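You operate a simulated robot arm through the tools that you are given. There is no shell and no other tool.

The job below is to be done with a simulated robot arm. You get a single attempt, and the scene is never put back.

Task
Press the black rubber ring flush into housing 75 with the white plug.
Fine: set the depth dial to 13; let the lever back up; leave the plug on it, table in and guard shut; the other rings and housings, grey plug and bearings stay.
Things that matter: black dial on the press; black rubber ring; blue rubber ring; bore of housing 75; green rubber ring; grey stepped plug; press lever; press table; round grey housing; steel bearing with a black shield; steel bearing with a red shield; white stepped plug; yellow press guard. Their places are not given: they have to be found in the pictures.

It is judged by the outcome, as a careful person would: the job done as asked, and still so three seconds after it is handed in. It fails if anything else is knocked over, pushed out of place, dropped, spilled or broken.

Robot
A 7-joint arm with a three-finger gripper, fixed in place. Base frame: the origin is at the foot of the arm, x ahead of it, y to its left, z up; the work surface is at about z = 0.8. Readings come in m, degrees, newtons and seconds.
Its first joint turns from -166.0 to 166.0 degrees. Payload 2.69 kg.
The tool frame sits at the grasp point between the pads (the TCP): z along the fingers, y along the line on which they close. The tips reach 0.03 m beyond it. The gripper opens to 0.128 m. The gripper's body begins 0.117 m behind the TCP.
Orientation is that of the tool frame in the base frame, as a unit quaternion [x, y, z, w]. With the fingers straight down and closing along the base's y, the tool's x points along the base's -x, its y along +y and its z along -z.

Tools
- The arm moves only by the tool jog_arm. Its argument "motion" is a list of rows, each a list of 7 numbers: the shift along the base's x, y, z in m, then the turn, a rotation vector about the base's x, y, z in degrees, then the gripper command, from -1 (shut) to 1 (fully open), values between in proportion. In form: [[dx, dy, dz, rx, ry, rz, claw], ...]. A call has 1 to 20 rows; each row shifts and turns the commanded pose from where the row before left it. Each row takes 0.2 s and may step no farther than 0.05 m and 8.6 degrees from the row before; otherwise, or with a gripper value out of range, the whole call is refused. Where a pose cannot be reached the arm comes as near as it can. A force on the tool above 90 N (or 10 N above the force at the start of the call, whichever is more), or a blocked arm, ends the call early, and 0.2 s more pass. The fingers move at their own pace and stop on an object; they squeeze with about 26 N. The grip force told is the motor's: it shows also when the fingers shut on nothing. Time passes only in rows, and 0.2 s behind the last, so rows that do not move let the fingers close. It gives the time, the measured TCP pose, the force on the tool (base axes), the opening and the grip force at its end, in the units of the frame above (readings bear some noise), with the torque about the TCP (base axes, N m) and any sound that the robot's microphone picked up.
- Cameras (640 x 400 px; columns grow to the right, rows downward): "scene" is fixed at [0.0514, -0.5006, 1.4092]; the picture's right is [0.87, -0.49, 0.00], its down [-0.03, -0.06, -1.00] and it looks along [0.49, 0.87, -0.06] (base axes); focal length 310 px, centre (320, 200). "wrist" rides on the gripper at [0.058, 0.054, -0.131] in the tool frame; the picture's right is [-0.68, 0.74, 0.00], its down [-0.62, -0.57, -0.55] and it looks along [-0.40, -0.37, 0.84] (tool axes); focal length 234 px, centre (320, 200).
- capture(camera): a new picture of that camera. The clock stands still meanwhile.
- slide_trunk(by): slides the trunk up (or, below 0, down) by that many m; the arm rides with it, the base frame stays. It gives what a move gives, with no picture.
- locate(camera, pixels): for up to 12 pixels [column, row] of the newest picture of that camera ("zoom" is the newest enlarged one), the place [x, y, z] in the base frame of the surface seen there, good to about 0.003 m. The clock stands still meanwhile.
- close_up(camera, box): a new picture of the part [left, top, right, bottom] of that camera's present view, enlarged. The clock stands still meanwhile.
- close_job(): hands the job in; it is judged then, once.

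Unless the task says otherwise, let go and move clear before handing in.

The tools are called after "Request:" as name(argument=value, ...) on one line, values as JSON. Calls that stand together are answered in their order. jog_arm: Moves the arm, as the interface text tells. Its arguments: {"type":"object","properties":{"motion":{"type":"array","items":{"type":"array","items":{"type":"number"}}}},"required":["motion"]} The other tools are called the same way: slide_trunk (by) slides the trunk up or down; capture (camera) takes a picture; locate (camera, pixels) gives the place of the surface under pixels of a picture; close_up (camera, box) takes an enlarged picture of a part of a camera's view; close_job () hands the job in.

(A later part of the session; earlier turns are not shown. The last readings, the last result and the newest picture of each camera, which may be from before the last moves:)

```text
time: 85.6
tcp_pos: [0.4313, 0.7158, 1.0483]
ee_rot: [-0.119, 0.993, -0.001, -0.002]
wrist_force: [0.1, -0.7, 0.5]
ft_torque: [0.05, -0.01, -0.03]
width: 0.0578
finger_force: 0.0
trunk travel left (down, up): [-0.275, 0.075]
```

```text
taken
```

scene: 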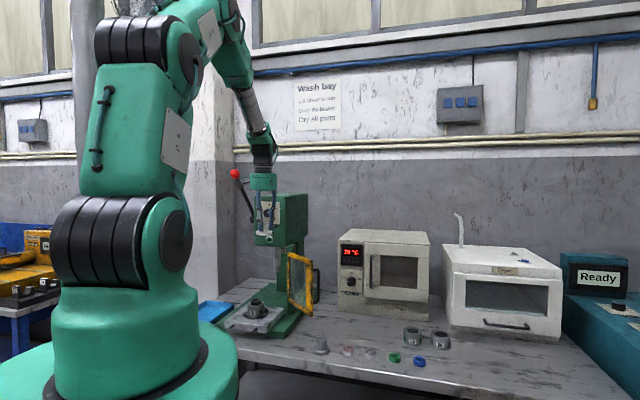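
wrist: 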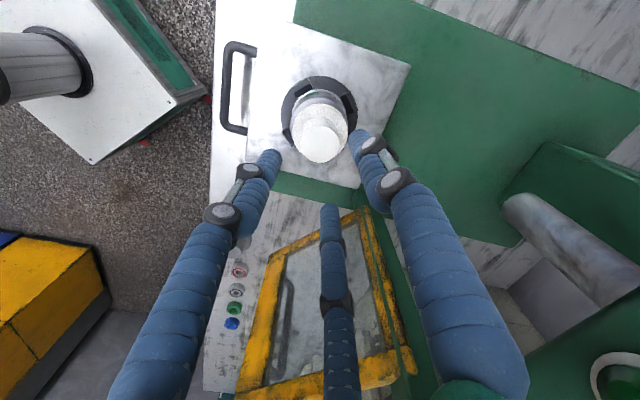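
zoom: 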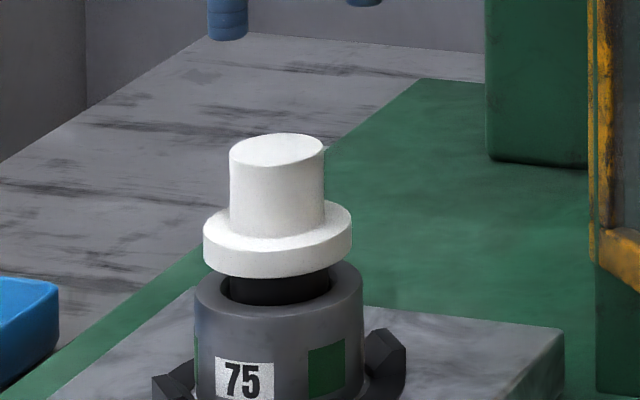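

The plug stands centred on the ring. Before sliding the table I check the ram's underside height and the table handle.

Request:
close_up(camera="scene", box=[255, 240, 325, 290])

Request:
locate(camera="zoom", pixels=[[200, 265], [185, 255], [215, 255], [200, 200], [200, 280], [180, 278], [215, 275]])

Request:
close_up(camera="wrist", box=[200, 20, 420, 200])

Request:
locate(camera="wrist", pixels=[[225, 85], [250, 47], [242, 130], [245, 90], [330, 40], [262, 60], [255, 130], [400, 100], [340, 180], [320, 135]])

```text
8.00 times, centred on (290, 265) of scene
```

zoom: 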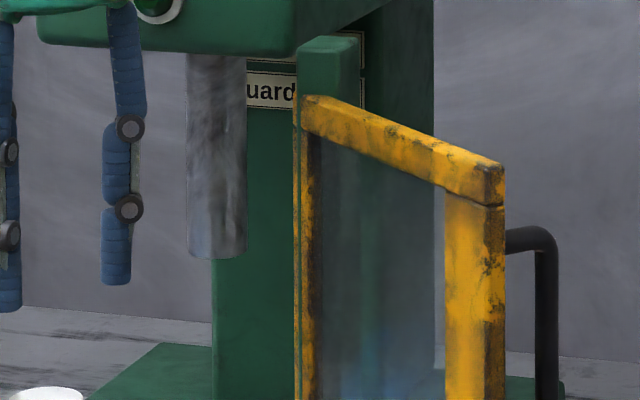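

```text
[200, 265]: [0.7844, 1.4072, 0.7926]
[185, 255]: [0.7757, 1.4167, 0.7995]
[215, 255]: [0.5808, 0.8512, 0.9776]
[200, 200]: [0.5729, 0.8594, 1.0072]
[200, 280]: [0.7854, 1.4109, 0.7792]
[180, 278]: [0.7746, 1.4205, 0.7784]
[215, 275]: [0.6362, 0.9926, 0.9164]
```

```text
2.22 times, centred on (310, 110) of wrist
```

zoom: 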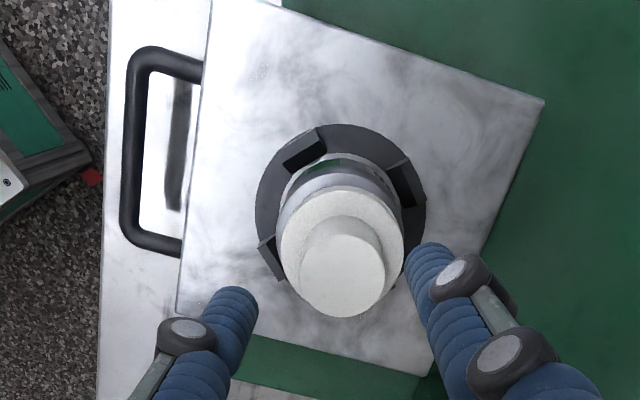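

```text
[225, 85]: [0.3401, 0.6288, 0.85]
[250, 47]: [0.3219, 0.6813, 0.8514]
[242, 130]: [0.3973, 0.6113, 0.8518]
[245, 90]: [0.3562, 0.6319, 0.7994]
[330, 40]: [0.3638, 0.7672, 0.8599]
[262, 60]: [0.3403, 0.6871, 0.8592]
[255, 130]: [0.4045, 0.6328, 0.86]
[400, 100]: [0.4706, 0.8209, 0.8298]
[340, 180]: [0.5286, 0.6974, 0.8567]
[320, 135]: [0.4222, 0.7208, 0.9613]
```

The ram's underside is at about z 0.977 and the plug top at 0.961, so it will pass under. The handle bar is at about [0.340,0.629,0.85]; I back away, close the fingers and check the blue tray's place near my pushing path.

Request:
jog_arm(motion=[[-0.026, -0.026, 0.005, 0, 0, 0, -0.1], [-0.026, -0.026, 0.005, 0, 0, 0, -0.1], [-0.026, -0.026, 0.005, 0, 0, 0, -0.5], [-0.026, -0.026, 0.005, 0, 0, 0, -1], [-0.026, -0.026, 0.005, 0, 0, 0, -1], [0, 0, 0, 0, 0, 0, -1]])

Request:
capture(camera="scene")

Request:
capture(camera="wrist")

Request:
locate(camera="scene", pixels=[[204, 316], [234, 304], [213, 300], [247, 321], [231, 325], [267, 333], [300, 310], [283, 320]])

```text
time: 87.0
tcp_pos: [0.3044, 0.5875, 1.073]
ee_rot: [-0.12, 0.993, -0.001, -0.001]
wrist_force: [0.0, -0.7, 0.8]
ft_torque: [0.03, -0.03, -0.01]
width: 0.0023
finger_force: 25.9
trunk travel left (down, up): [-0.275, 0.075]
```

```text
taken
```

scene: 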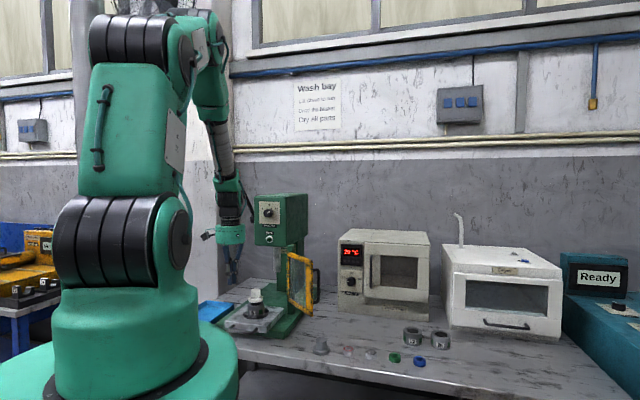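

```text
taken
```

wrist: 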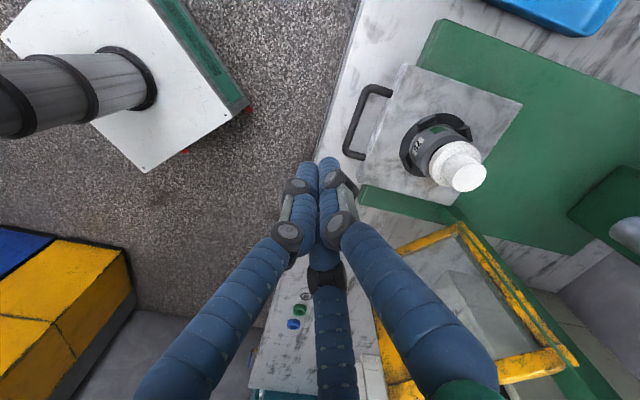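

```text
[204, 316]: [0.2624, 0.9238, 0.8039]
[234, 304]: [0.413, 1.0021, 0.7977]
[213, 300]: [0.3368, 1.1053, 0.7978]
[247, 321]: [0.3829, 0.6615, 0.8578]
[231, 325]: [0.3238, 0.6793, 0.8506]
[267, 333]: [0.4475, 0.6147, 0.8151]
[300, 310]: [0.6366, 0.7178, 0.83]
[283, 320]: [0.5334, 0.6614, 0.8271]
```

The tray is well away. I locate the handle bar from this view.

Request:
close_up(camera="wrist", box=[335, 65, 435, 175])

Request:
locate(camera="wrist", pixels=[[350, 135], [357, 115], [363, 100], [346, 148], [374, 90], [350, 155], [400, 80], [372, 150], [460, 178], [450, 155]])

```text
3.64 times, centred on (385, 120) of wrist
```

zoom: 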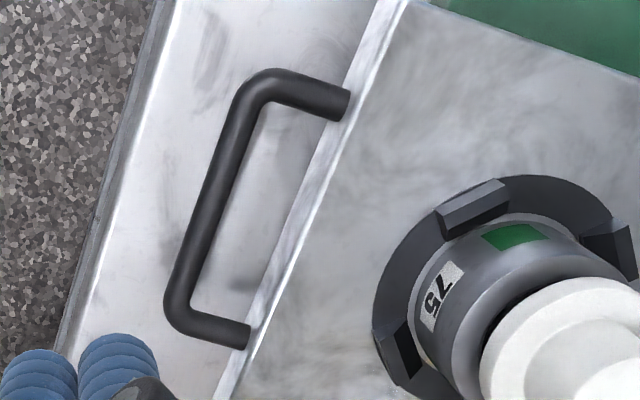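

```text
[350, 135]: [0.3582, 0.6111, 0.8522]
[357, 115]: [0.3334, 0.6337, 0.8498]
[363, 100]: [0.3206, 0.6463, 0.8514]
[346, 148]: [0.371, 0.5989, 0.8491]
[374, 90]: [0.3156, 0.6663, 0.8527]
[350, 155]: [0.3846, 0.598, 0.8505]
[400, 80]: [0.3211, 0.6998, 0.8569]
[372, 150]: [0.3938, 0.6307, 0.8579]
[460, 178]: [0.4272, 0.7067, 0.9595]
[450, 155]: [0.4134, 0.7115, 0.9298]
```

Bar line at x+y ≈ 0.968, top z 0.851, centred on y−x ≈ 0.284. I turn the closed fingers so they close along the bar and tilt the hand back 30°, staying high.

Request:
jog_arm(motion=[[0, 0, 0, 0, 0, 7.85, -1], [0, 0, 0, 0, 0, 7.85, -1], [0, 0, 0, 0, 0, 7.85, -1], [0, 0, 0, 0, 0, 7.85, -1], [0, 0, 0, 5.3, -5.3, 0, -1], [0, 0, 0, 5.3, -5.3, 0, -1], [0, 0, 0, 5.3, -5.3, 0, -1], [0, 0, 0, 5.3, -5.3, 0, -1], [0, 0, 0, 0, 0, 0, -1]])

Request:
capture(camera="wrist")

```text
time: 89.0
tcp_pos: [0.3031, 0.5872, 1.0706]
ee_rot: [-0.37, 0.893, 0.097, 0.238]
wrist_force: [0.0, 3.2, 0.0]
ft_torque: [-0.19, 0.07, -0.05]
width: 0.0023
finger_force: 26.0
trunk travel left (down, up): [-0.275, 0.075]
```

```text
taken
```

wrist: 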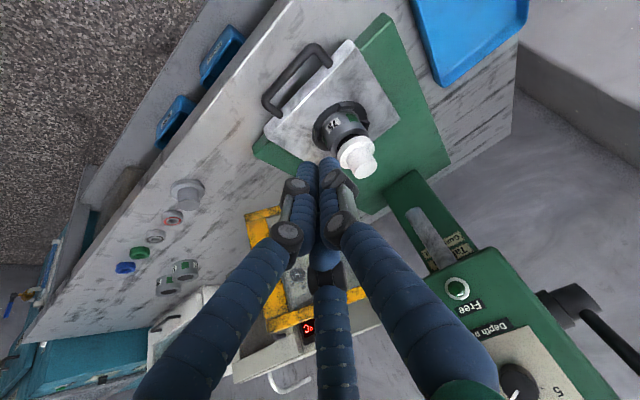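

The tool is tilted 30° with fingers in line with the bar. I lower to bar height, 40 mm in front of it.

Request:
jog_arm(motion=[[0, 0, -0.04, 0, 0, 0, -1], [0, 0, -0.04, 0, 0, 0, -1], [0, 0, -0.04, 0, 0, 0, -1], [0, 0, -0.04, 0, 0, 0, -1], [0, 0, -0.035, 0, 0, 0, -1], [0, 0, -0.02, 0, 0, 0, -1], [0, 0, 0, 0, 0, 0, -1]])

Request:
capture(camera="wrist")

Request:
close_up(camera="scene", box=[200, 260, 300, 345])

```text
time: 90.6
tcp_pos: [0.3052, 0.582, 0.8599]
ee_rot: [-0.371, 0.892, 0.098, 0.238]
wrist_force: [0.7, 0.0, -0.6]
ft_torque: [0.0, 0.02, 0.0]
width: 0.002
finger_force: 25.7
trunk travel left (down, up): [-0.275, 0.075]
```

```text
taken
```

wrist: 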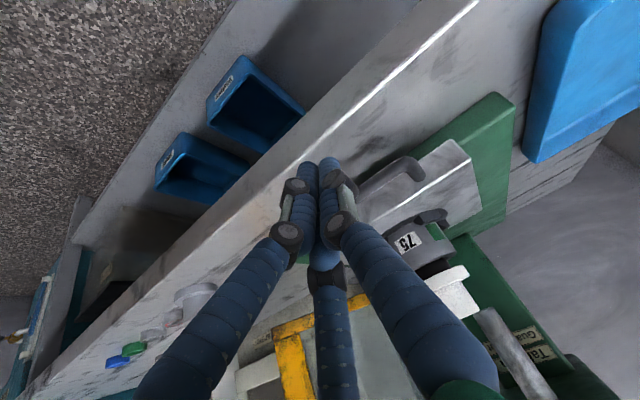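

```text
4.71 times, centred on (250, 302) of scene
```

zoom: 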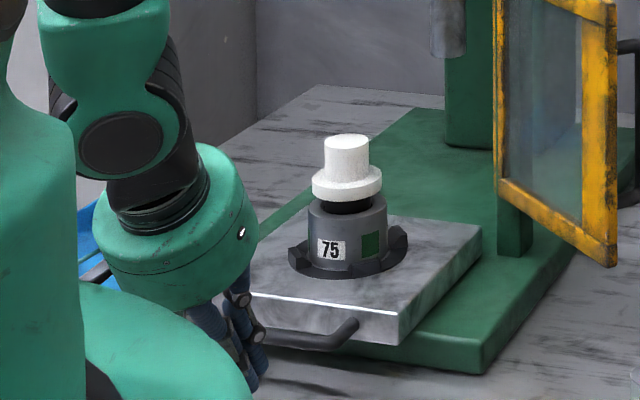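

I centre on the bar, lower 6 mm more and start moving in slowly until contact.

Request:
jog_arm(motion=[[-0.0035, 0.0035, -0.006, 0, 0, 0, -1], [0.006, 0.006, 0, 0, 0, 0, -1], [0.006, 0.006, 0, 0, 0, 0, -1], [0.006, 0.006, 0, 0, 0, 0, -1], [0.006, 0.006, 0, 0, 0, 0, -1], [0.006, 0.006, 0, 0, 0, 0, -1], [0.006, 0.006, 0, 0, 0, 0, -1], [0, 0, 0, 0, 0, 0, -1]])

Request:
capture(camera="wrist")

Request:
close_up(camera="scene", box=[200, 260, 300, 345])

```text
time: 92.4
tcp_pos: [0.3363, 0.626, 0.8515]
ee_rot: [-0.37, 0.892, 0.099, 0.239]
wrist_force: [0.3, -0.6, -0.1]
ft_torque: [-0.02, -0.01, 0.02]
width: 0.0021
finger_force: 26.3
trunk travel left (down, up): [-0.275, 0.075]
```

```text
taken
```

wrist: 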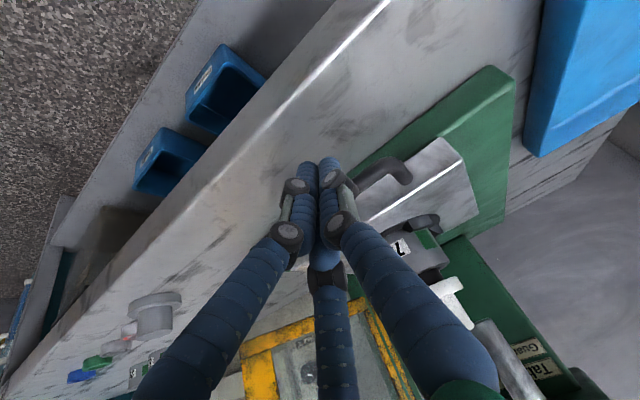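

```text
4.71 times, centred on (250, 302) of scene
```

zoom: 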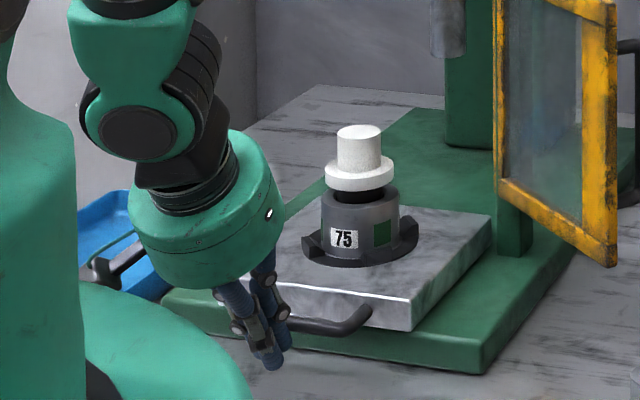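

The table is sliding in and the plug stays upright. I keep pushing steadily along the same line.

Request:
jog_arm(motion=[[0.003, 0.003, 0, 0, 0, 0, -1], [0.006, 0.006, 0, 0, 0, 0, -1], [0.006, 0.006, 0, 0, 0, 0, -1], [0.006, 0.006, 0, 0, 0, 0, -1], [0.006, 0.006, 0, 0, 0, 0, -1], [0.006, 0.006, 0, 0, 0, 0, -1], [0.006, 0.006, 0, 0, 0, 0, -1], [0.006, 0.006, 0, 0, 0, 0, -1], [0.006, 0.006, 0, 0, 0, 0, -1], [0.006, 0.006, 0, 0, 0, 0, -1], [0.003, 0.003, 0, 0, 0, 0, -1], [0, 0, 0, 0, 0, 0, -1]])

Request:
close_up(camera="scene", box=[200, 220, 320, 345])

Request:
capture(camera="wrist")

```text
time: 94.4
tcp_pos: [0.3757, 0.6656, 0.8512]
ee_rot: [-0.372, 0.892, 0.098, 0.237]
wrist_force: [-38.6, -45.8, 62.4]
ft_torque: [0.11, 0.73, 0.4]
width: 0.0022
finger_force: 31.4
trunk travel left (down, up): [-0.275, 0.075]
stopped in row 9: the force on the tool passed its limit at 107 N (the readings are from after the stop); the commanded pose is now the measured one
```

```text
3.20 times, centred on (260, 282) of scene
```

zoom: 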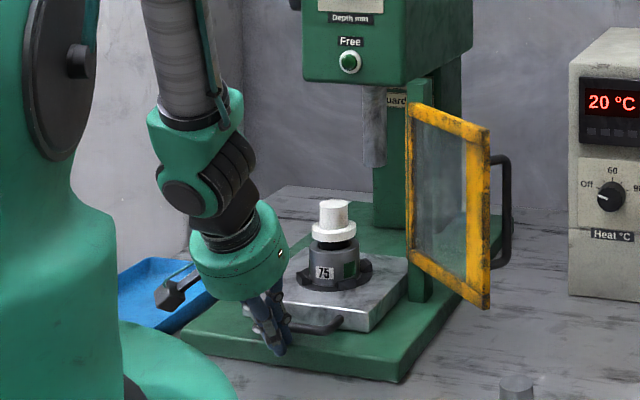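

```text
taken
```

wrist: 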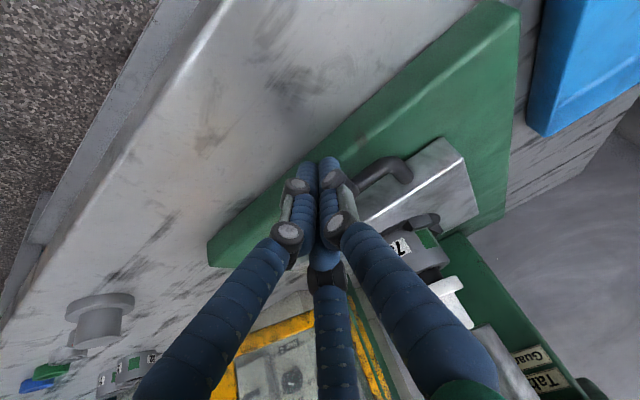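

The fingertips (z≈0.825) met the edge of the press's green base plate (top ≈0.83) and the call stopped. I back off slightly, raise by 15 mm and check.

Request:
jog_arm(motion=[[-0.006, -0.006, 0, 0, 0, 0, -1], [-0.003, -0.003, 0.007, 0, 0, 0, -1], [0, 0, 0.008, 0, 0, 0, -1], [0, 0, 0, 0, 0, 0, -1]])

Request:
close_up(camera="scene", box=[210, 265, 310, 340])

Request:
close_up(camera="wrist", box=[280, 120, 500, 320])

```text
time: 95.4
tcp_pos: [0.3701, 0.6589, 0.8602]
ee_rot: [-0.371, 0.893, 0.096, 0.235]
wrist_force: [0.8, 0.4, -0.5]
ft_torque: [0.0, -0.01, -0.01]
width: 0.0022
finger_force: 31.7
trunk travel left (down, up): [-0.275, 0.075]
```

```text
5.33 times, centred on (260, 302) of scene
```

zoom: 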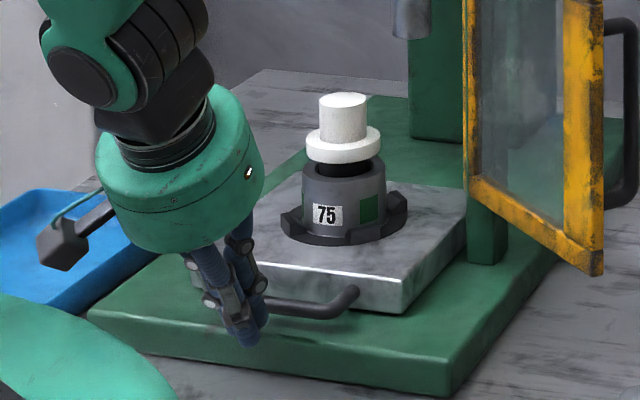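

```text
2.00 times, centred on (390, 220) of wrist
```

zoom: 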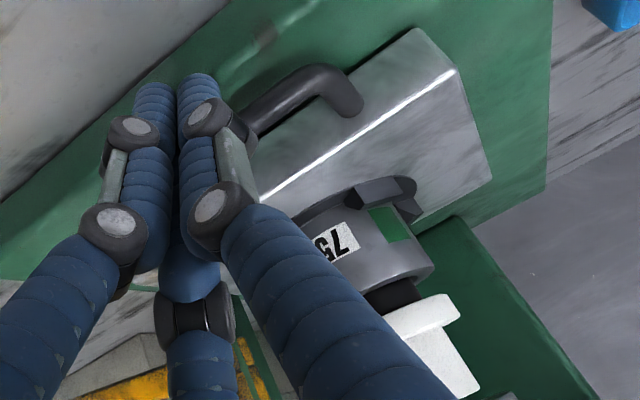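

All still upright. I raise another 7 mm so the tips clear the base plate, then push on in slow steps.

Request:
jog_arm(motion=[[0, 0, 0.007, 0, 0, 0, -1], [0, 0, 0, 0, 0, 0, -1], [0.004, 0.004, 0, 0, 0, 0, -1], [0.004, 0.004, 0, 0, 0, 0, -1], [0.005, 0.005, 0, 0, 0, 0, -1], [0.005, 0.005, 0, 0, 0, 0, -1], [0.005, 0.005, 0, 0, 0, 0, -1], [0, 0, 0, 0, 0, 0, -1]])

Request:
close_up(camera="scene", box=[210, 265, 310, 340])

Request:
capture(camera="wrist")

```text
time: 97.2
tcp_pos: [0.3932, 0.6807, 0.8673]
ee_rot: [-0.371, 0.893, 0.096, 0.235]
wrist_force: [-0.6, -0.5, 2.6]
ft_torque: [0.01, -0.05, 0.03]
width: 0.002
finger_force: 31.2
trunk travel left (down, up): [-0.275, 0.075]
```

```text
5.33 times, centred on (260, 302) of scene
```

zoom: 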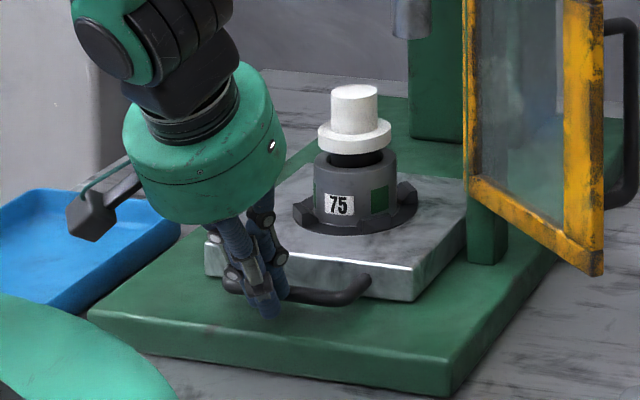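

```text
taken
```

wrist: 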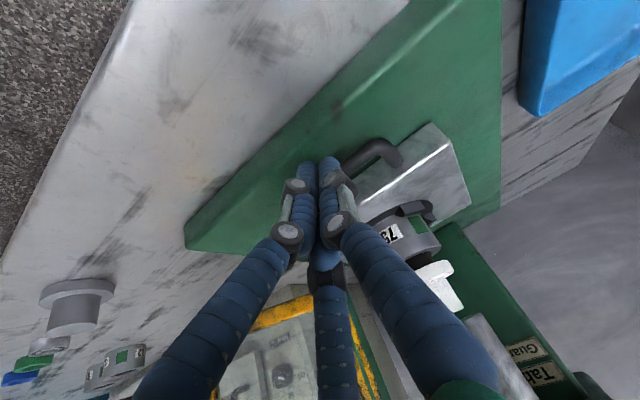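

Sliding well now. I push on.

Request:
jog_arm(motion=[[0.003, 0.003, 0, 0, 0, 0, -1], [0.005, 0.005, 0, 0, 0, 0, -1], [0.005, 0.005, 0, 0, 0, 0, -1], [0.005, 0.005, 0, 0, 0, 0, -1], [0.005, 0.005, 0, 0, 0, 0, -1], [0.005, 0.005, 0, 0, 0, 0, -1], [0.005, 0.005, 0, 0, 0, 0, -1], [0.005, 0.005, 0, 0, 0, 0, -1], [0.005, 0.005, 0, 0, 0, 0, -1], [0.003, 0.003, 0, 0, 0, 0, -1], [0, 0, 0, 0, 0, 0, -1]])

Request:
close_up(camera="scene", box=[220, 225, 320, 330])

```text
time: 99.6
tcp_pos: [0.4381, 0.7301, 0.8676]
ee_rot: [-0.371, 0.893, 0.096, 0.236]
wrist_force: [-0.7, -0.7, 9.9]
ft_torque: [0.07, -0.21, -0.07]
width: 0.002
finger_force: 31.5
trunk travel left (down, up): [-0.275, 0.075]
```

```text
3.81 times, centred on (270, 278) of scene
```

zoom: 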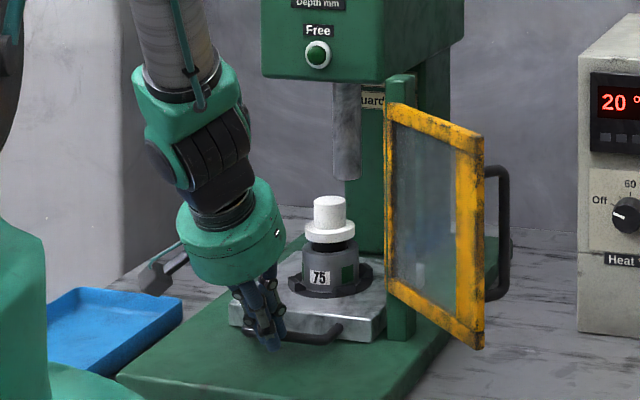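

Nearly under the ram. I continue with smaller steps toward the end stop.

Request:
jog_arm(motion=[[0.003, 0.003, 0, 0, 0, 0, -1], [0.004, 0.004, 0, 0, 0, 0, -1], [0.004, 0.004, 0, 0, 0, 0, -1], [0.004, 0.004, 0, 0, 0, 0, -1], [0.004, 0.004, 0, 0, 0, 0, -1], [0.004, 0.004, 0, 0, 0, 0, -1], [0.003, 0.003, 0, 0, 0, 0, -1], [0, 0, 0, 0, 0, 0, -1]])

Request:
close_up(camera="scene", box=[220, 225, 320, 330])

```text
time: 101.4
tcp_pos: [0.4648, 0.7536, 0.87]
ee_rot: [-0.371, 0.893, 0.096, 0.236]
wrist_force: [-0.2, 0.2, 3.1]
ft_torque: [0.02, -0.09, -0.04]
width: 0.0024
finger_force: 30.8
trunk travel left (down, up): [-0.275, 0.075]
```

```text
3.81 times, centred on (270, 278) of scene
```

zoom: 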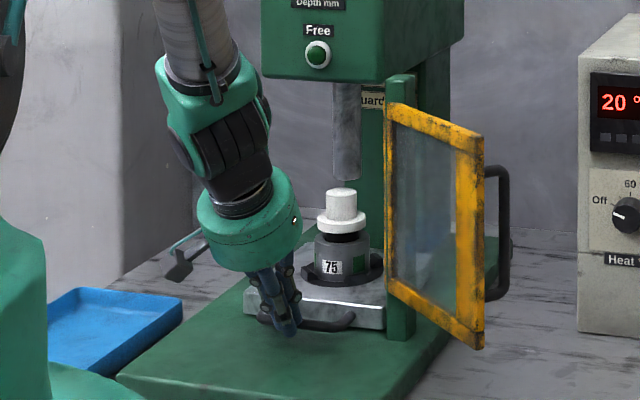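

The plug (column 342) is nearly below the ram (346). I nudge on, a little lower, until the stop.

Request:
jog_arm(motion=[[0.002, 0.002, -0.002, 0, 0, 0, -1], [0.003, 0.003, 0, 0, 0, 0, -1], [0.003, 0.003, 0, 0, 0, 0, -1], [0.003, 0.003, 0, 0, 0, 0, -1], [0.003, 0.003, 0, 0, 0, 0, -1], [0.002, 0.002, 0, 0, 0, 0, -1], [0, 0, 0, 0, 0, 0, -1]])

Request:
close_up(camera="scene", box=[230, 235, 310, 325])

Request:
capture(camera="wrist")

```text
time: 103.0
tcp_pos: [0.4785, 0.7682, 0.8694]
ee_rot: [-0.372, 0.893, 0.097, 0.236]
wrist_force: [-25.4, -27.2, 32.1]
ft_torque: [-0.09, -0.01, -0.22]
width: 0.0059
finger_force: 31.7
trunk travel left (down, up): [-0.275, 0.075]
```

```text
4.44 times, centred on (270, 280) of scene
```

zoom: 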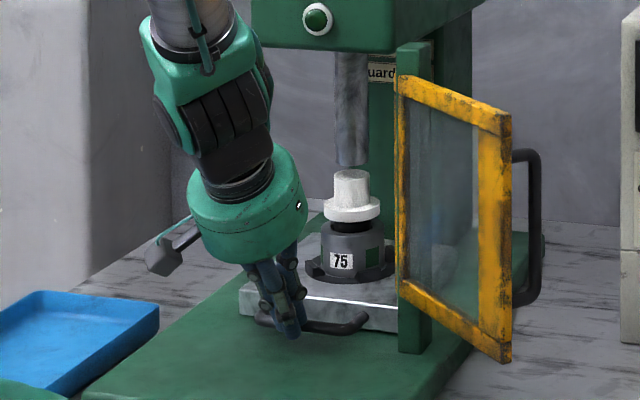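

```text
taken
```

wrist: 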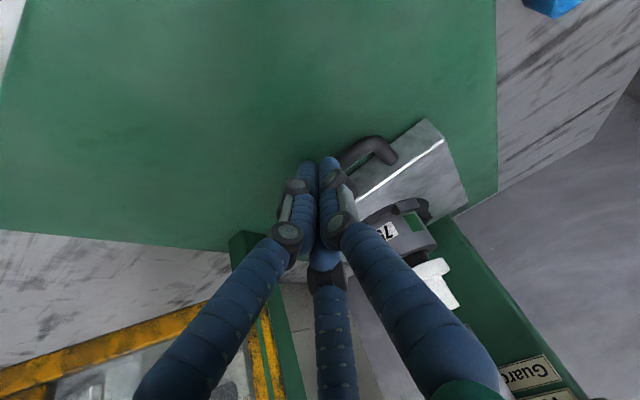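

The force rose (37 N against the push) and the plug (column 352) is right below the ram (351), so the table is at its stop. I back off, rise and bring the tool upright to look at the guard.

Request:
jog_arm(motion=[[-0.015, -0.015, 0, 0, 0, 0, -1], [-0.025, -0.025, 0, 0, 0, 0, -1], [-0.03, -0.03, 0.01, 0, 0, 0, -1], [-0.02, -0.03, 0.03, 0, 0, 0, -1], [0, -0.02, 0.04, 0, 0, 0, -1], [0, 0, 0.045, 0, 0, 0, -1], [0, 0, 0.045, 0, 0, 0, -1], [0, 0, 0.045, 0, 0, 0, -1], [0, 0, 0.045, 0, 0, 0, -1], [0, 0, 0.045, -5.3, 5.3, 0, -1], [0, 0, 0.03, -5.3, 5.3, 0, -1], [0, 0, 0, -5.3, 5.3, 0, -1], [0, 0, 0, -5.3, 5.3, 0, -1], [0, 0, 0, 0, 0, 0, -1]])

Request:
capture(camera="wrist")

Request:
capture(camera="scene")

```text
time: 106.0
tcp_pos: [0.3916, 0.6515, 1.2027]
ee_rot: [-0.385, 0.923, -0.002, -0.005]
wrist_force: [0.0, 1.2, 0.5]
ft_torque: [0.01, 0.05, 0.03]
width: 0.0021
finger_force: 31.3
trunk travel left (down, up): [-0.275, 0.075]
```

```text
taken
```

wrist: 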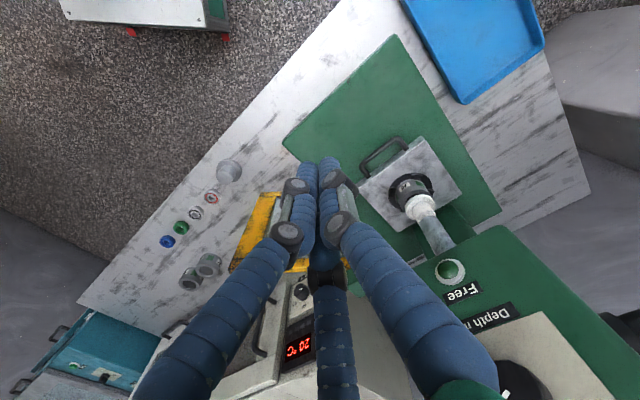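

```text
taken
```

scene: 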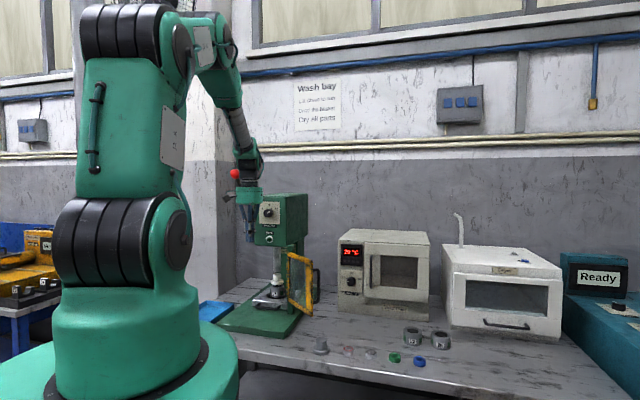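

The table is in with the plug below the ram. I zoom in to confirm and examine the guard.

Request:
close_up(camera="scene", box=[245, 225, 325, 325])

Request:
close_up(camera="scene", box=[262, 265, 302, 305])

Request:
close_up(camera="wrist", box=[340, 120, 500, 290])

```text
4.00 times, centred on (285, 275) of scene
```

zoom: 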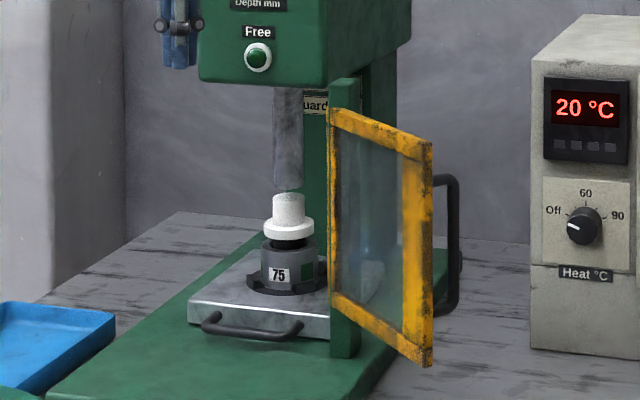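

```text
10.00 times, centred on (282, 285) of scene
```

zoom: 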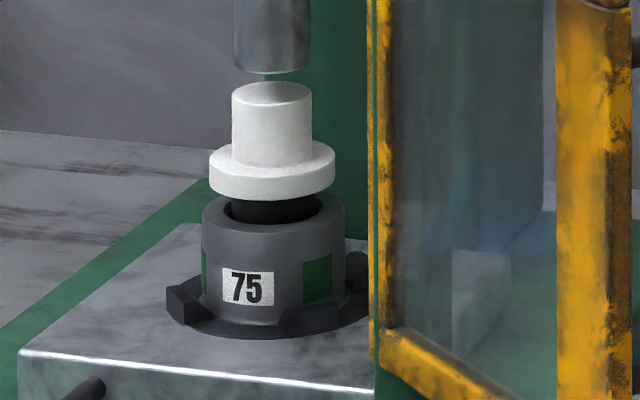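

```text
2.35 times, centred on (420, 205) of wrist
```

zoom: 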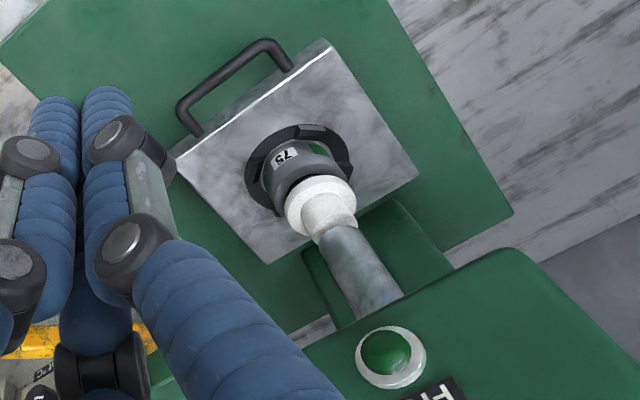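

Request:
close_up(camera="scene", box=[275, 245, 335, 325])

Request:
locate(camera="zoom", pixels=[[232, 100], [232, 290], [300, 85], [390, 100], [405, 110], [400, 360], [380, 250], [440, 180], [440, 260], [425, 125], [430, 335], [250, 70]])

```text
5.00 times, centred on (305, 285) of scene
```

zoom: 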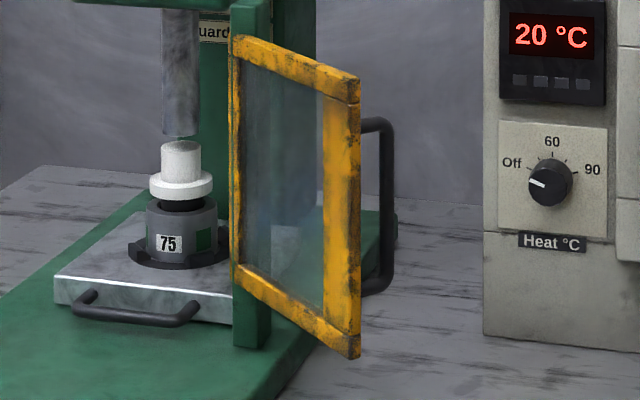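

```text
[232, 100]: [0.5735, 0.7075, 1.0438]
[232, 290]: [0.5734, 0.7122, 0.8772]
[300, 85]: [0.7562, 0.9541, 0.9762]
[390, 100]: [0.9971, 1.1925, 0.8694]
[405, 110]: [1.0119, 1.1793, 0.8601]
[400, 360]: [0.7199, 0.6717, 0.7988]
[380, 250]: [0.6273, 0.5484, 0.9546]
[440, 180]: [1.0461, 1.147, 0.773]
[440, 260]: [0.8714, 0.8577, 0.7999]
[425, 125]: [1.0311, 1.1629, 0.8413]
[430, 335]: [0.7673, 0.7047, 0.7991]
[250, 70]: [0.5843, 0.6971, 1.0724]
```

Request:
locate(camera="zoom", pixels=[[330, 110], [340, 200], [357, 200], [350, 90], [350, 345], [275, 55], [300, 320], [388, 150], [388, 250], [370, 124], [372, 288], [258, 320]])

```text
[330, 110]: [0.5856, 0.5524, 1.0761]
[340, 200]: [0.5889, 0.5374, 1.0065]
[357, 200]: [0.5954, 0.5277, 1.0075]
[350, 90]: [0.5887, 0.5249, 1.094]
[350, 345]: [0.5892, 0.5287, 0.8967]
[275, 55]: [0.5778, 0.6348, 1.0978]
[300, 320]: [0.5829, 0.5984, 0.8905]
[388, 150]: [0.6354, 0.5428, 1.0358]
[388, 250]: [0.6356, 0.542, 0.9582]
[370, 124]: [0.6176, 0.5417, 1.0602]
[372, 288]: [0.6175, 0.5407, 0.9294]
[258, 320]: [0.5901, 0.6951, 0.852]
```

The guard panel runs from about [0.574,0.708] to [0.589,0.526], z 0.88–1.10, with its handle bar at [0.6355,0.542]. I go round to its outer (+x) side with closed fingers, above it first.

Request:
jog_arm(motion=[[0, 0, 0.045, 0, 0, 0, -1], [0.0415, -0.01, 0, 0, 0, 0, -1], [0.0415, -0.01, 0, 0, 0, 0, -1], [0.0415, -0.01, 0, 0, 0, 0, -1], [0.0415, -0.01, 0, 0, 0, 0, -1], [0.0415, -0.01, 0, 0, 0, 0, -1], [0.0415, -0.01, 0, 0, 0, 0, -1], [0, 0, 0, 0, 0, 0, -1]])

Request:
capture(camera="wrist")

```text
time: 107.8
tcp_pos: [0.6387, 0.5919, 1.2446]
ee_rot: [-0.384, 0.924, -0.002, -0.005]
wrist_force: [1.1, -0.1, -0.2]
ft_torque: [-0.02, 0.07, 0.03]
width: 0.0018
finger_force: 31.0
trunk travel left (down, up): [-0.275, 0.075]
```

```text
taken
```

wrist: 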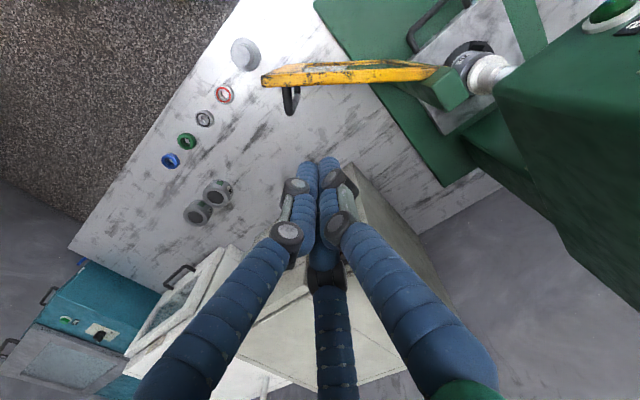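

From above the fingers are on the outer side of the guard, about two-thirds along from the hinge. I lower to z≈1.03.

Request:
jog_arm(motion=[[0, 0, -0.045, 0, 0, 0, -1], [0, 0, -0.045, 0, 0, 0, -1], [0, 0, -0.045, 0, 0, 0, -1], [0, 0, -0.045, 0, 0, 0, -1], [0, 0, -0.032, 0, 0, 0, -1], [0, 0, 0, 0, 0, 0, -1]])

Request:
capture(camera="wrist")

Request:
close_up(camera="scene", box=[265, 215, 355, 325])

```text
time: 109.2
tcp_pos: [0.6388, 0.5895, 1.0332]
ee_rot: [-0.384, 0.923, -0.002, -0.004]
wrist_force: [0.3, -0.5, 0.0]
ft_torque: [-0.01, 0.03, -0.06]
width: 0.0023
finger_force: 31.7
trunk travel left (down, up): [-0.275, 0.075]
```

```text
taken
```

wrist: 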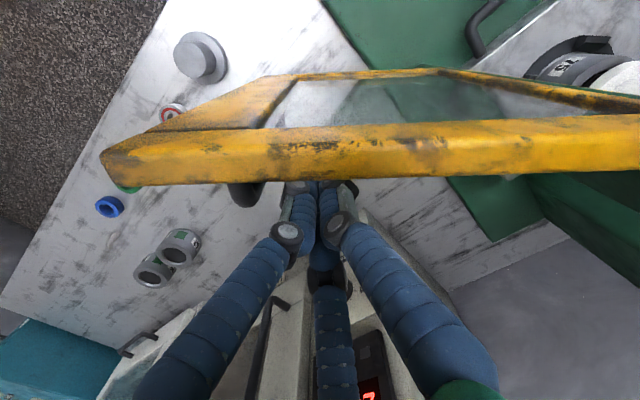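

```text
3.64 times, centred on (310, 270) of scene
```

zoom: 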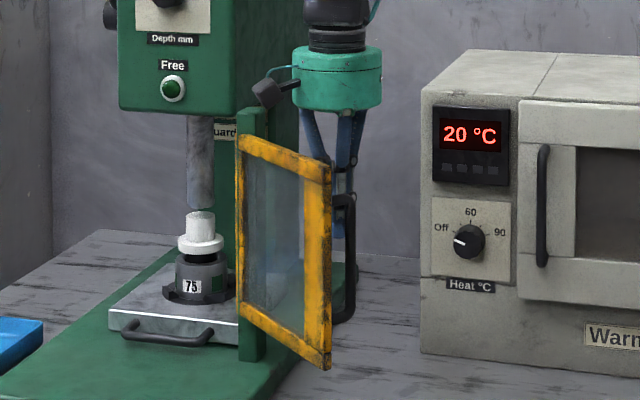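

Fingers are behind the guard's outer face. I move in to touch it and begin swinging it round its hinge.

Request:
jog_arm(motion=[[-0.012, -0.001, 0, 0, 0, 0, -1], [-0.012, -0.001, 0, 0, 0, 0, -1], [-0.012, -0.001, 0, 0, 0, 0, -1], [-0.0123, -0.0012, 0, 0, 0, 0, -1], [-0.0123, -0.0012, 0, 0, 0, 0, -1], [-0.0109, 0.001, 0, 0, 0, 0, -1], [-0.0109, 0.001, 0, 0, 0, 0, -1], [0, 0, 0, 0, 0, 0, -1]])

Request:
capture(camera="wrist")

Request:
close_up(camera="scene", box=[245, 215, 335, 325])

```text
time: 111.0
tcp_pos: [0.5554, 0.5858, 1.0363]
ee_rot: [-0.384, 0.923, -0.002, -0.005]
wrist_force: [0.0, 0.0, -0.1]
ft_torque: [-0.03, 0.01, -0.02]
width: 0.002
finger_force: 31.9
trunk travel left (down, up): [-0.275, 0.075]
```

```text
taken
```

wrist: 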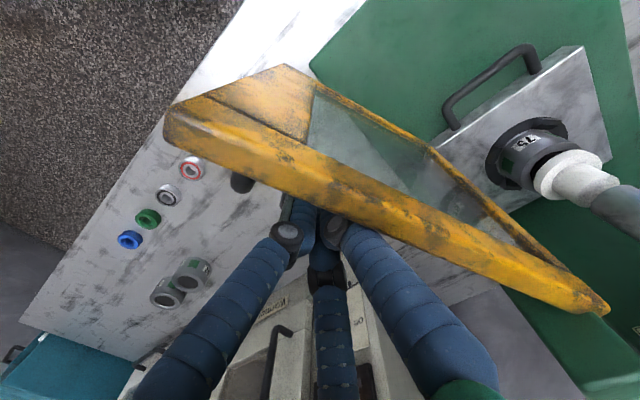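

```text
3.64 times, centred on (290, 270) of scene
```

zoom: 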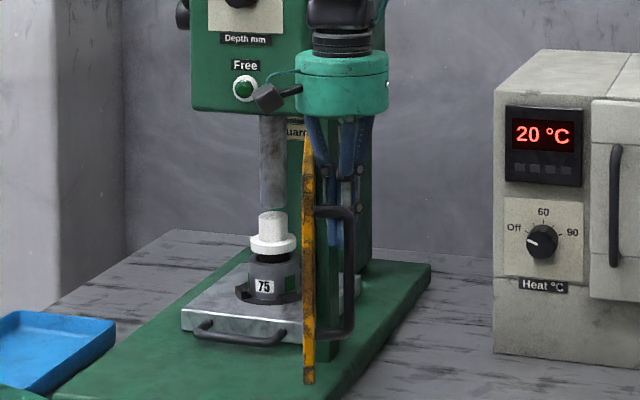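

The guard swings freely. I continue along the arc.

Request:
jog_arm(motion=[[-0.0106, 0.0028, 0, 0, 0, 0, -1], [-0.0106, 0.0028, 0, 0, 0, 0, -1], [-0.0099, 0.0046, 0, 0, 0, 0, -1], [-0.0099, 0.0046, 0, 0, 0, 0, -1], [-0.009, 0.0063, 0, 0, 0, 0, -1], [-0.009, 0.0063, 0, 0, 0, 0, -1], [-0.0078, 0.0078, 0, 0, 0, 0, -1], [-0.0078, 0.0078, 0, 0, 0, 0, -1], [-0.0063, 0.009, 0, 0, 0, 0, -1], [-0.0063, 0.009, 0, 0, 0, 0, -1], [0, 0, 0, 0, 0, 0, -1]])

Request:
capture(camera="wrist")

Request:
close_up(camera="scene", box=[225, 205, 325, 325])

```text
time: 113.4
tcp_pos: [0.4683, 0.6478, 1.0338]
ee_rot: [-0.384, 0.923, -0.003, -0.004]
wrist_force: [-0.7, 0.2, 0.6]
ft_torque: [-0.03, 0.01, 0.0]
width: 0.0021
finger_force: 31.6
trunk travel left (down, up): [-0.275, 0.075]
```

```text
taken
```

wrist: 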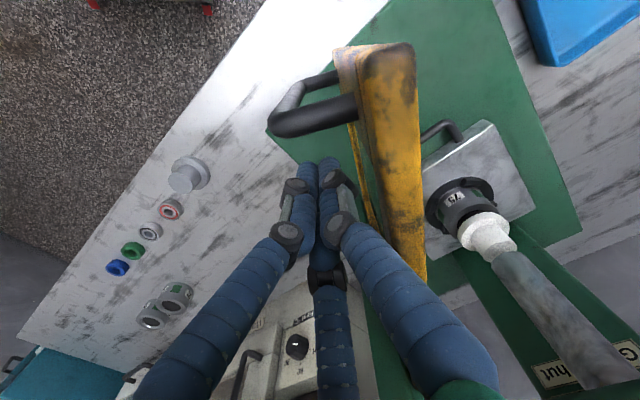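

```text
3.33 times, centred on (275, 265) of scene
```

zoom: 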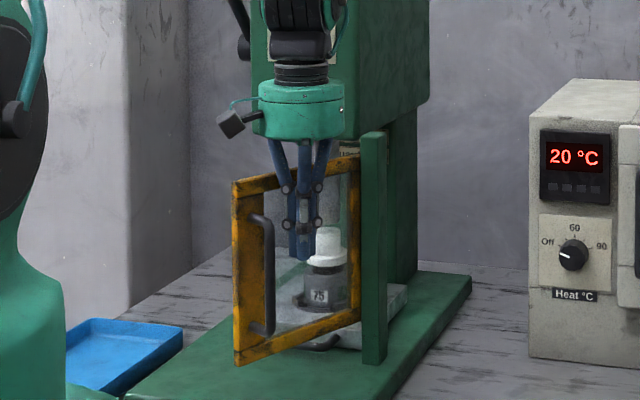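

The guard has swung most of the way. I locate its free edge and handle now.

Request:
locate(camera="zoom", pixels=[[240, 210], [236, 300], [250, 340], [300, 345], [350, 315], [355, 170], [268, 270], [262, 225], [275, 325], [252, 185]])

```text
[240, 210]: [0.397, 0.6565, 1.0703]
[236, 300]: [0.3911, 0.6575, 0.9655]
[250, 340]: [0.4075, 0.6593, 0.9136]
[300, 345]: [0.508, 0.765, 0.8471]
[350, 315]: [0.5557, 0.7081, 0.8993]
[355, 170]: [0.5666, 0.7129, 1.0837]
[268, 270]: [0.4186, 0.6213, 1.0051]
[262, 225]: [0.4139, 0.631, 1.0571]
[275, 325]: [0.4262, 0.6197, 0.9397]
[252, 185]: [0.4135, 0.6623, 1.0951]
```

The guard is now about 60° from shut (free edge at [0.394,0.657]). I keep pushing along the arc with the hand upright for another ~35°.

Request:
jog_arm(motion=[[-0.0046, 0.0099, 0, 0, 0, 0, -1], [-0.0046, 0.0099, 0, 0, 0, 0, -1], [-0.0028, 0.0106, 0, 0, 0, 0, -1], [-0.0028, 0.0106, 0, 0, 0, 0, -1], [-0.001, 0.0109, 0, 0, 0, 0, -1], [-0.001, 0.0109, 0, 0, 0, 0, -1], [0.0008, 0.0098, 0, 0, 0, 0, -1], [0.0008, 0.0098, 0, 0, 0, 0, -1], [0, 0, 0, 0, 0, 0, -1]])

Request:
capture(camera="wrist")

Request:
close_up(camera="scene", box=[225, 165, 325, 325])

```text
time: 115.4
tcp_pos: [0.4548, 0.7298, 1.0348]
ee_rot: [-0.384, 0.923, -0.002, -0.005]
wrist_force: [0.2, -0.4, 0.0]
ft_torque: [-0.05, 0.01, 0.0]
width: 0.002
finger_force: 32.0
trunk travel left (down, up): [-0.275, 0.075]
```

```text
taken
```

wrist: 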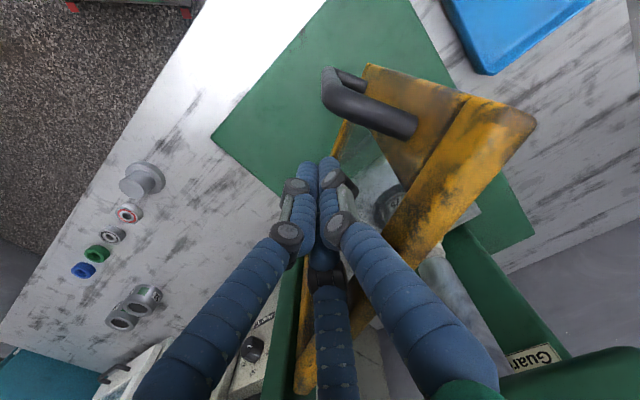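

```text
2.50 times, centred on (275, 245) of scene
```

zoom: 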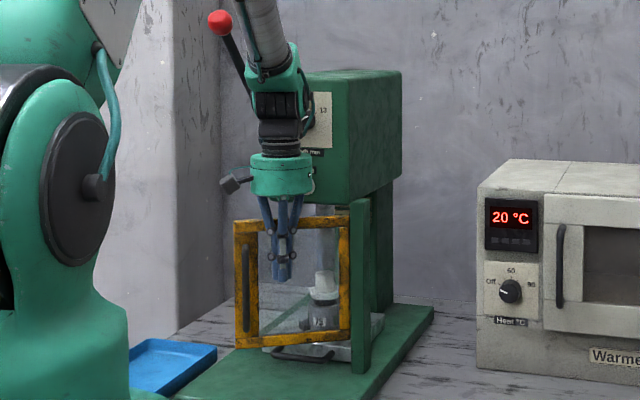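

Guard about 30° from shut. To keep the hand clear of the knob I draw back 40 mm and tilt the hand back 30° before the last push.

Request:
jog_arm(motion=[[-0.006, -0.019, 0, 0, 0, 0, -1], [-0.006, -0.019, 0, 0, 0, 0, -1], [0, 0, 0, 5.3, -5.3, 0, -1], [0, 0, 0, 5.3, -5.3, 0, -1], [0, 0, 0, 5.3, -5.3, 0, -1], [0, 0, 0, 5.3, -5.3, 0, -1], [0, 0, 0, 0, 0, 0, -1]])

Request:
capture(camera="wrist")

Request:
close_up(camera="scene", box=[205, 165, 325, 325])

```text
time: 117.0
tcp_pos: [0.4413, 0.6917, 1.0371]
ee_rot: [-0.371, 0.893, 0.096, 0.235]
wrist_force: [-1.9, 0.2, 0.3]
ft_torque: [0.0, 0.02, -0.01]
width: 0.0019
finger_force: 31.4
trunk travel left (down, up): [-0.275, 0.075]
```

```text
taken
```

wrist: 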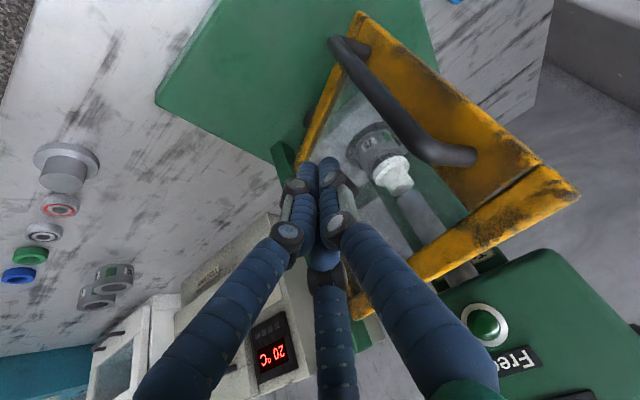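

```text
2.50 times, centred on (265, 245) of scene
```

zoom: 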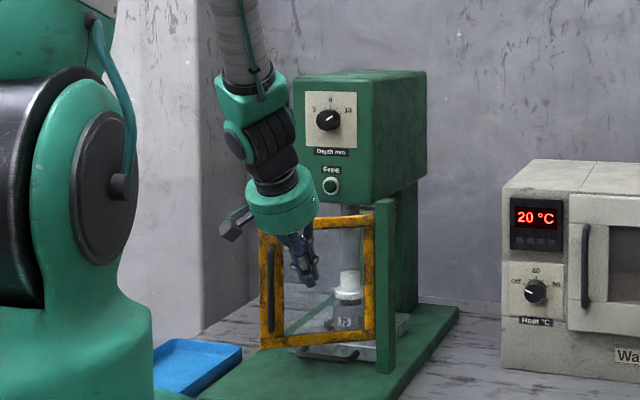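

Tilted and clear. I push the guard the last part, ending along the press axis.

Request:
jog_arm(motion=[[0.0045, 0.0112, 0, 0, 0, 0, -1], [0.0045, 0.0112, 0, 0, 0, 0, -1], [0.0045, 0.0112, 0, 0, 0, 0, -1], [0.0032, 0.0097, 0, 0, 0, 0, -1], [0.0032, 0.0097, 0, 0, 0, 0, -1], [0.0048, 0.0089, 0, 0, 0, 0, -1], [0.0048, 0.0089, 0, 0, 0, 0, -1], [0, 0, 0, 0, 0, 0, -1]])

Request:
capture(camera="wrist")

Request:
close_up(camera="scene", box=[225, 195, 325, 325])

```text
time: 118.8
tcp_pos: [0.4716, 0.7617, 1.034]
ee_rot: [-0.372, 0.893, 0.097, 0.234]
wrist_force: [0.0, 0.5, -0.1]
ft_torque: [-0.02, 0.01, -0.03]
width: 0.0022
finger_force: 31.4
trunk travel left (down, up): [-0.275, 0.075]
```

```text
taken
```

wrist: 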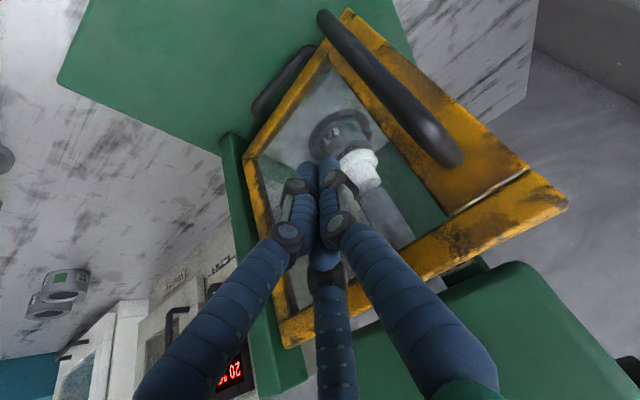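

```text
3.08 times, centred on (275, 260) of scene
```

zoom: 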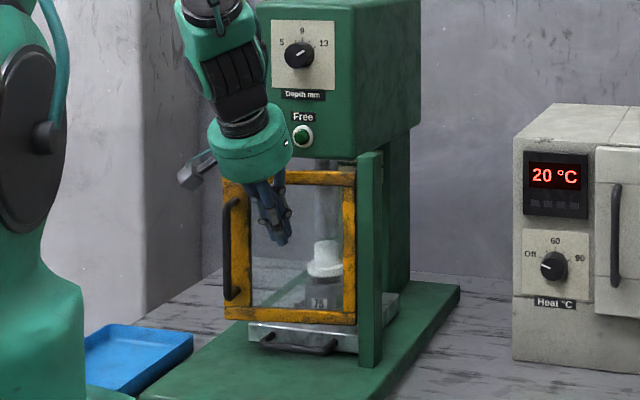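

Nearly shut; I push on in small steps until it stops.

Request:
jog_arm(motion=[[0.004, 0.006, 0, 0, 0, 0, -1], [0.004, 0.005, 0, 0, 0, 0, -1], [0.004, 0.004, 0, 0, 0, 0, -1], [0, 0, 0, 0, 0, 0, -1]])

Request:
close_up(camera="scene", box=[225, 195, 325, 325])

```text
time: 119.8
tcp_pos: [0.4817, 0.7761, 1.0337]
ee_rot: [-0.372, 0.893, 0.096, 0.235]
wrist_force: [-11.4, -10.2, 2.0]
ft_torque: [-0.18, 0.01, -0.02]
width: 0.0022
finger_force: 31.0
trunk travel left (down, up): [-0.275, 0.075]
```

```text
3.08 times, centred on (275, 260) of scene
```

zoom: 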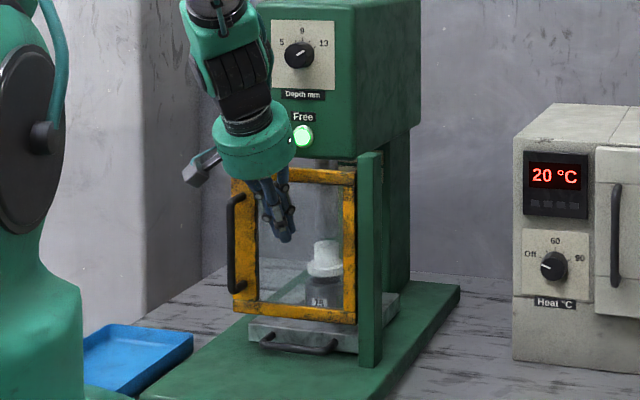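

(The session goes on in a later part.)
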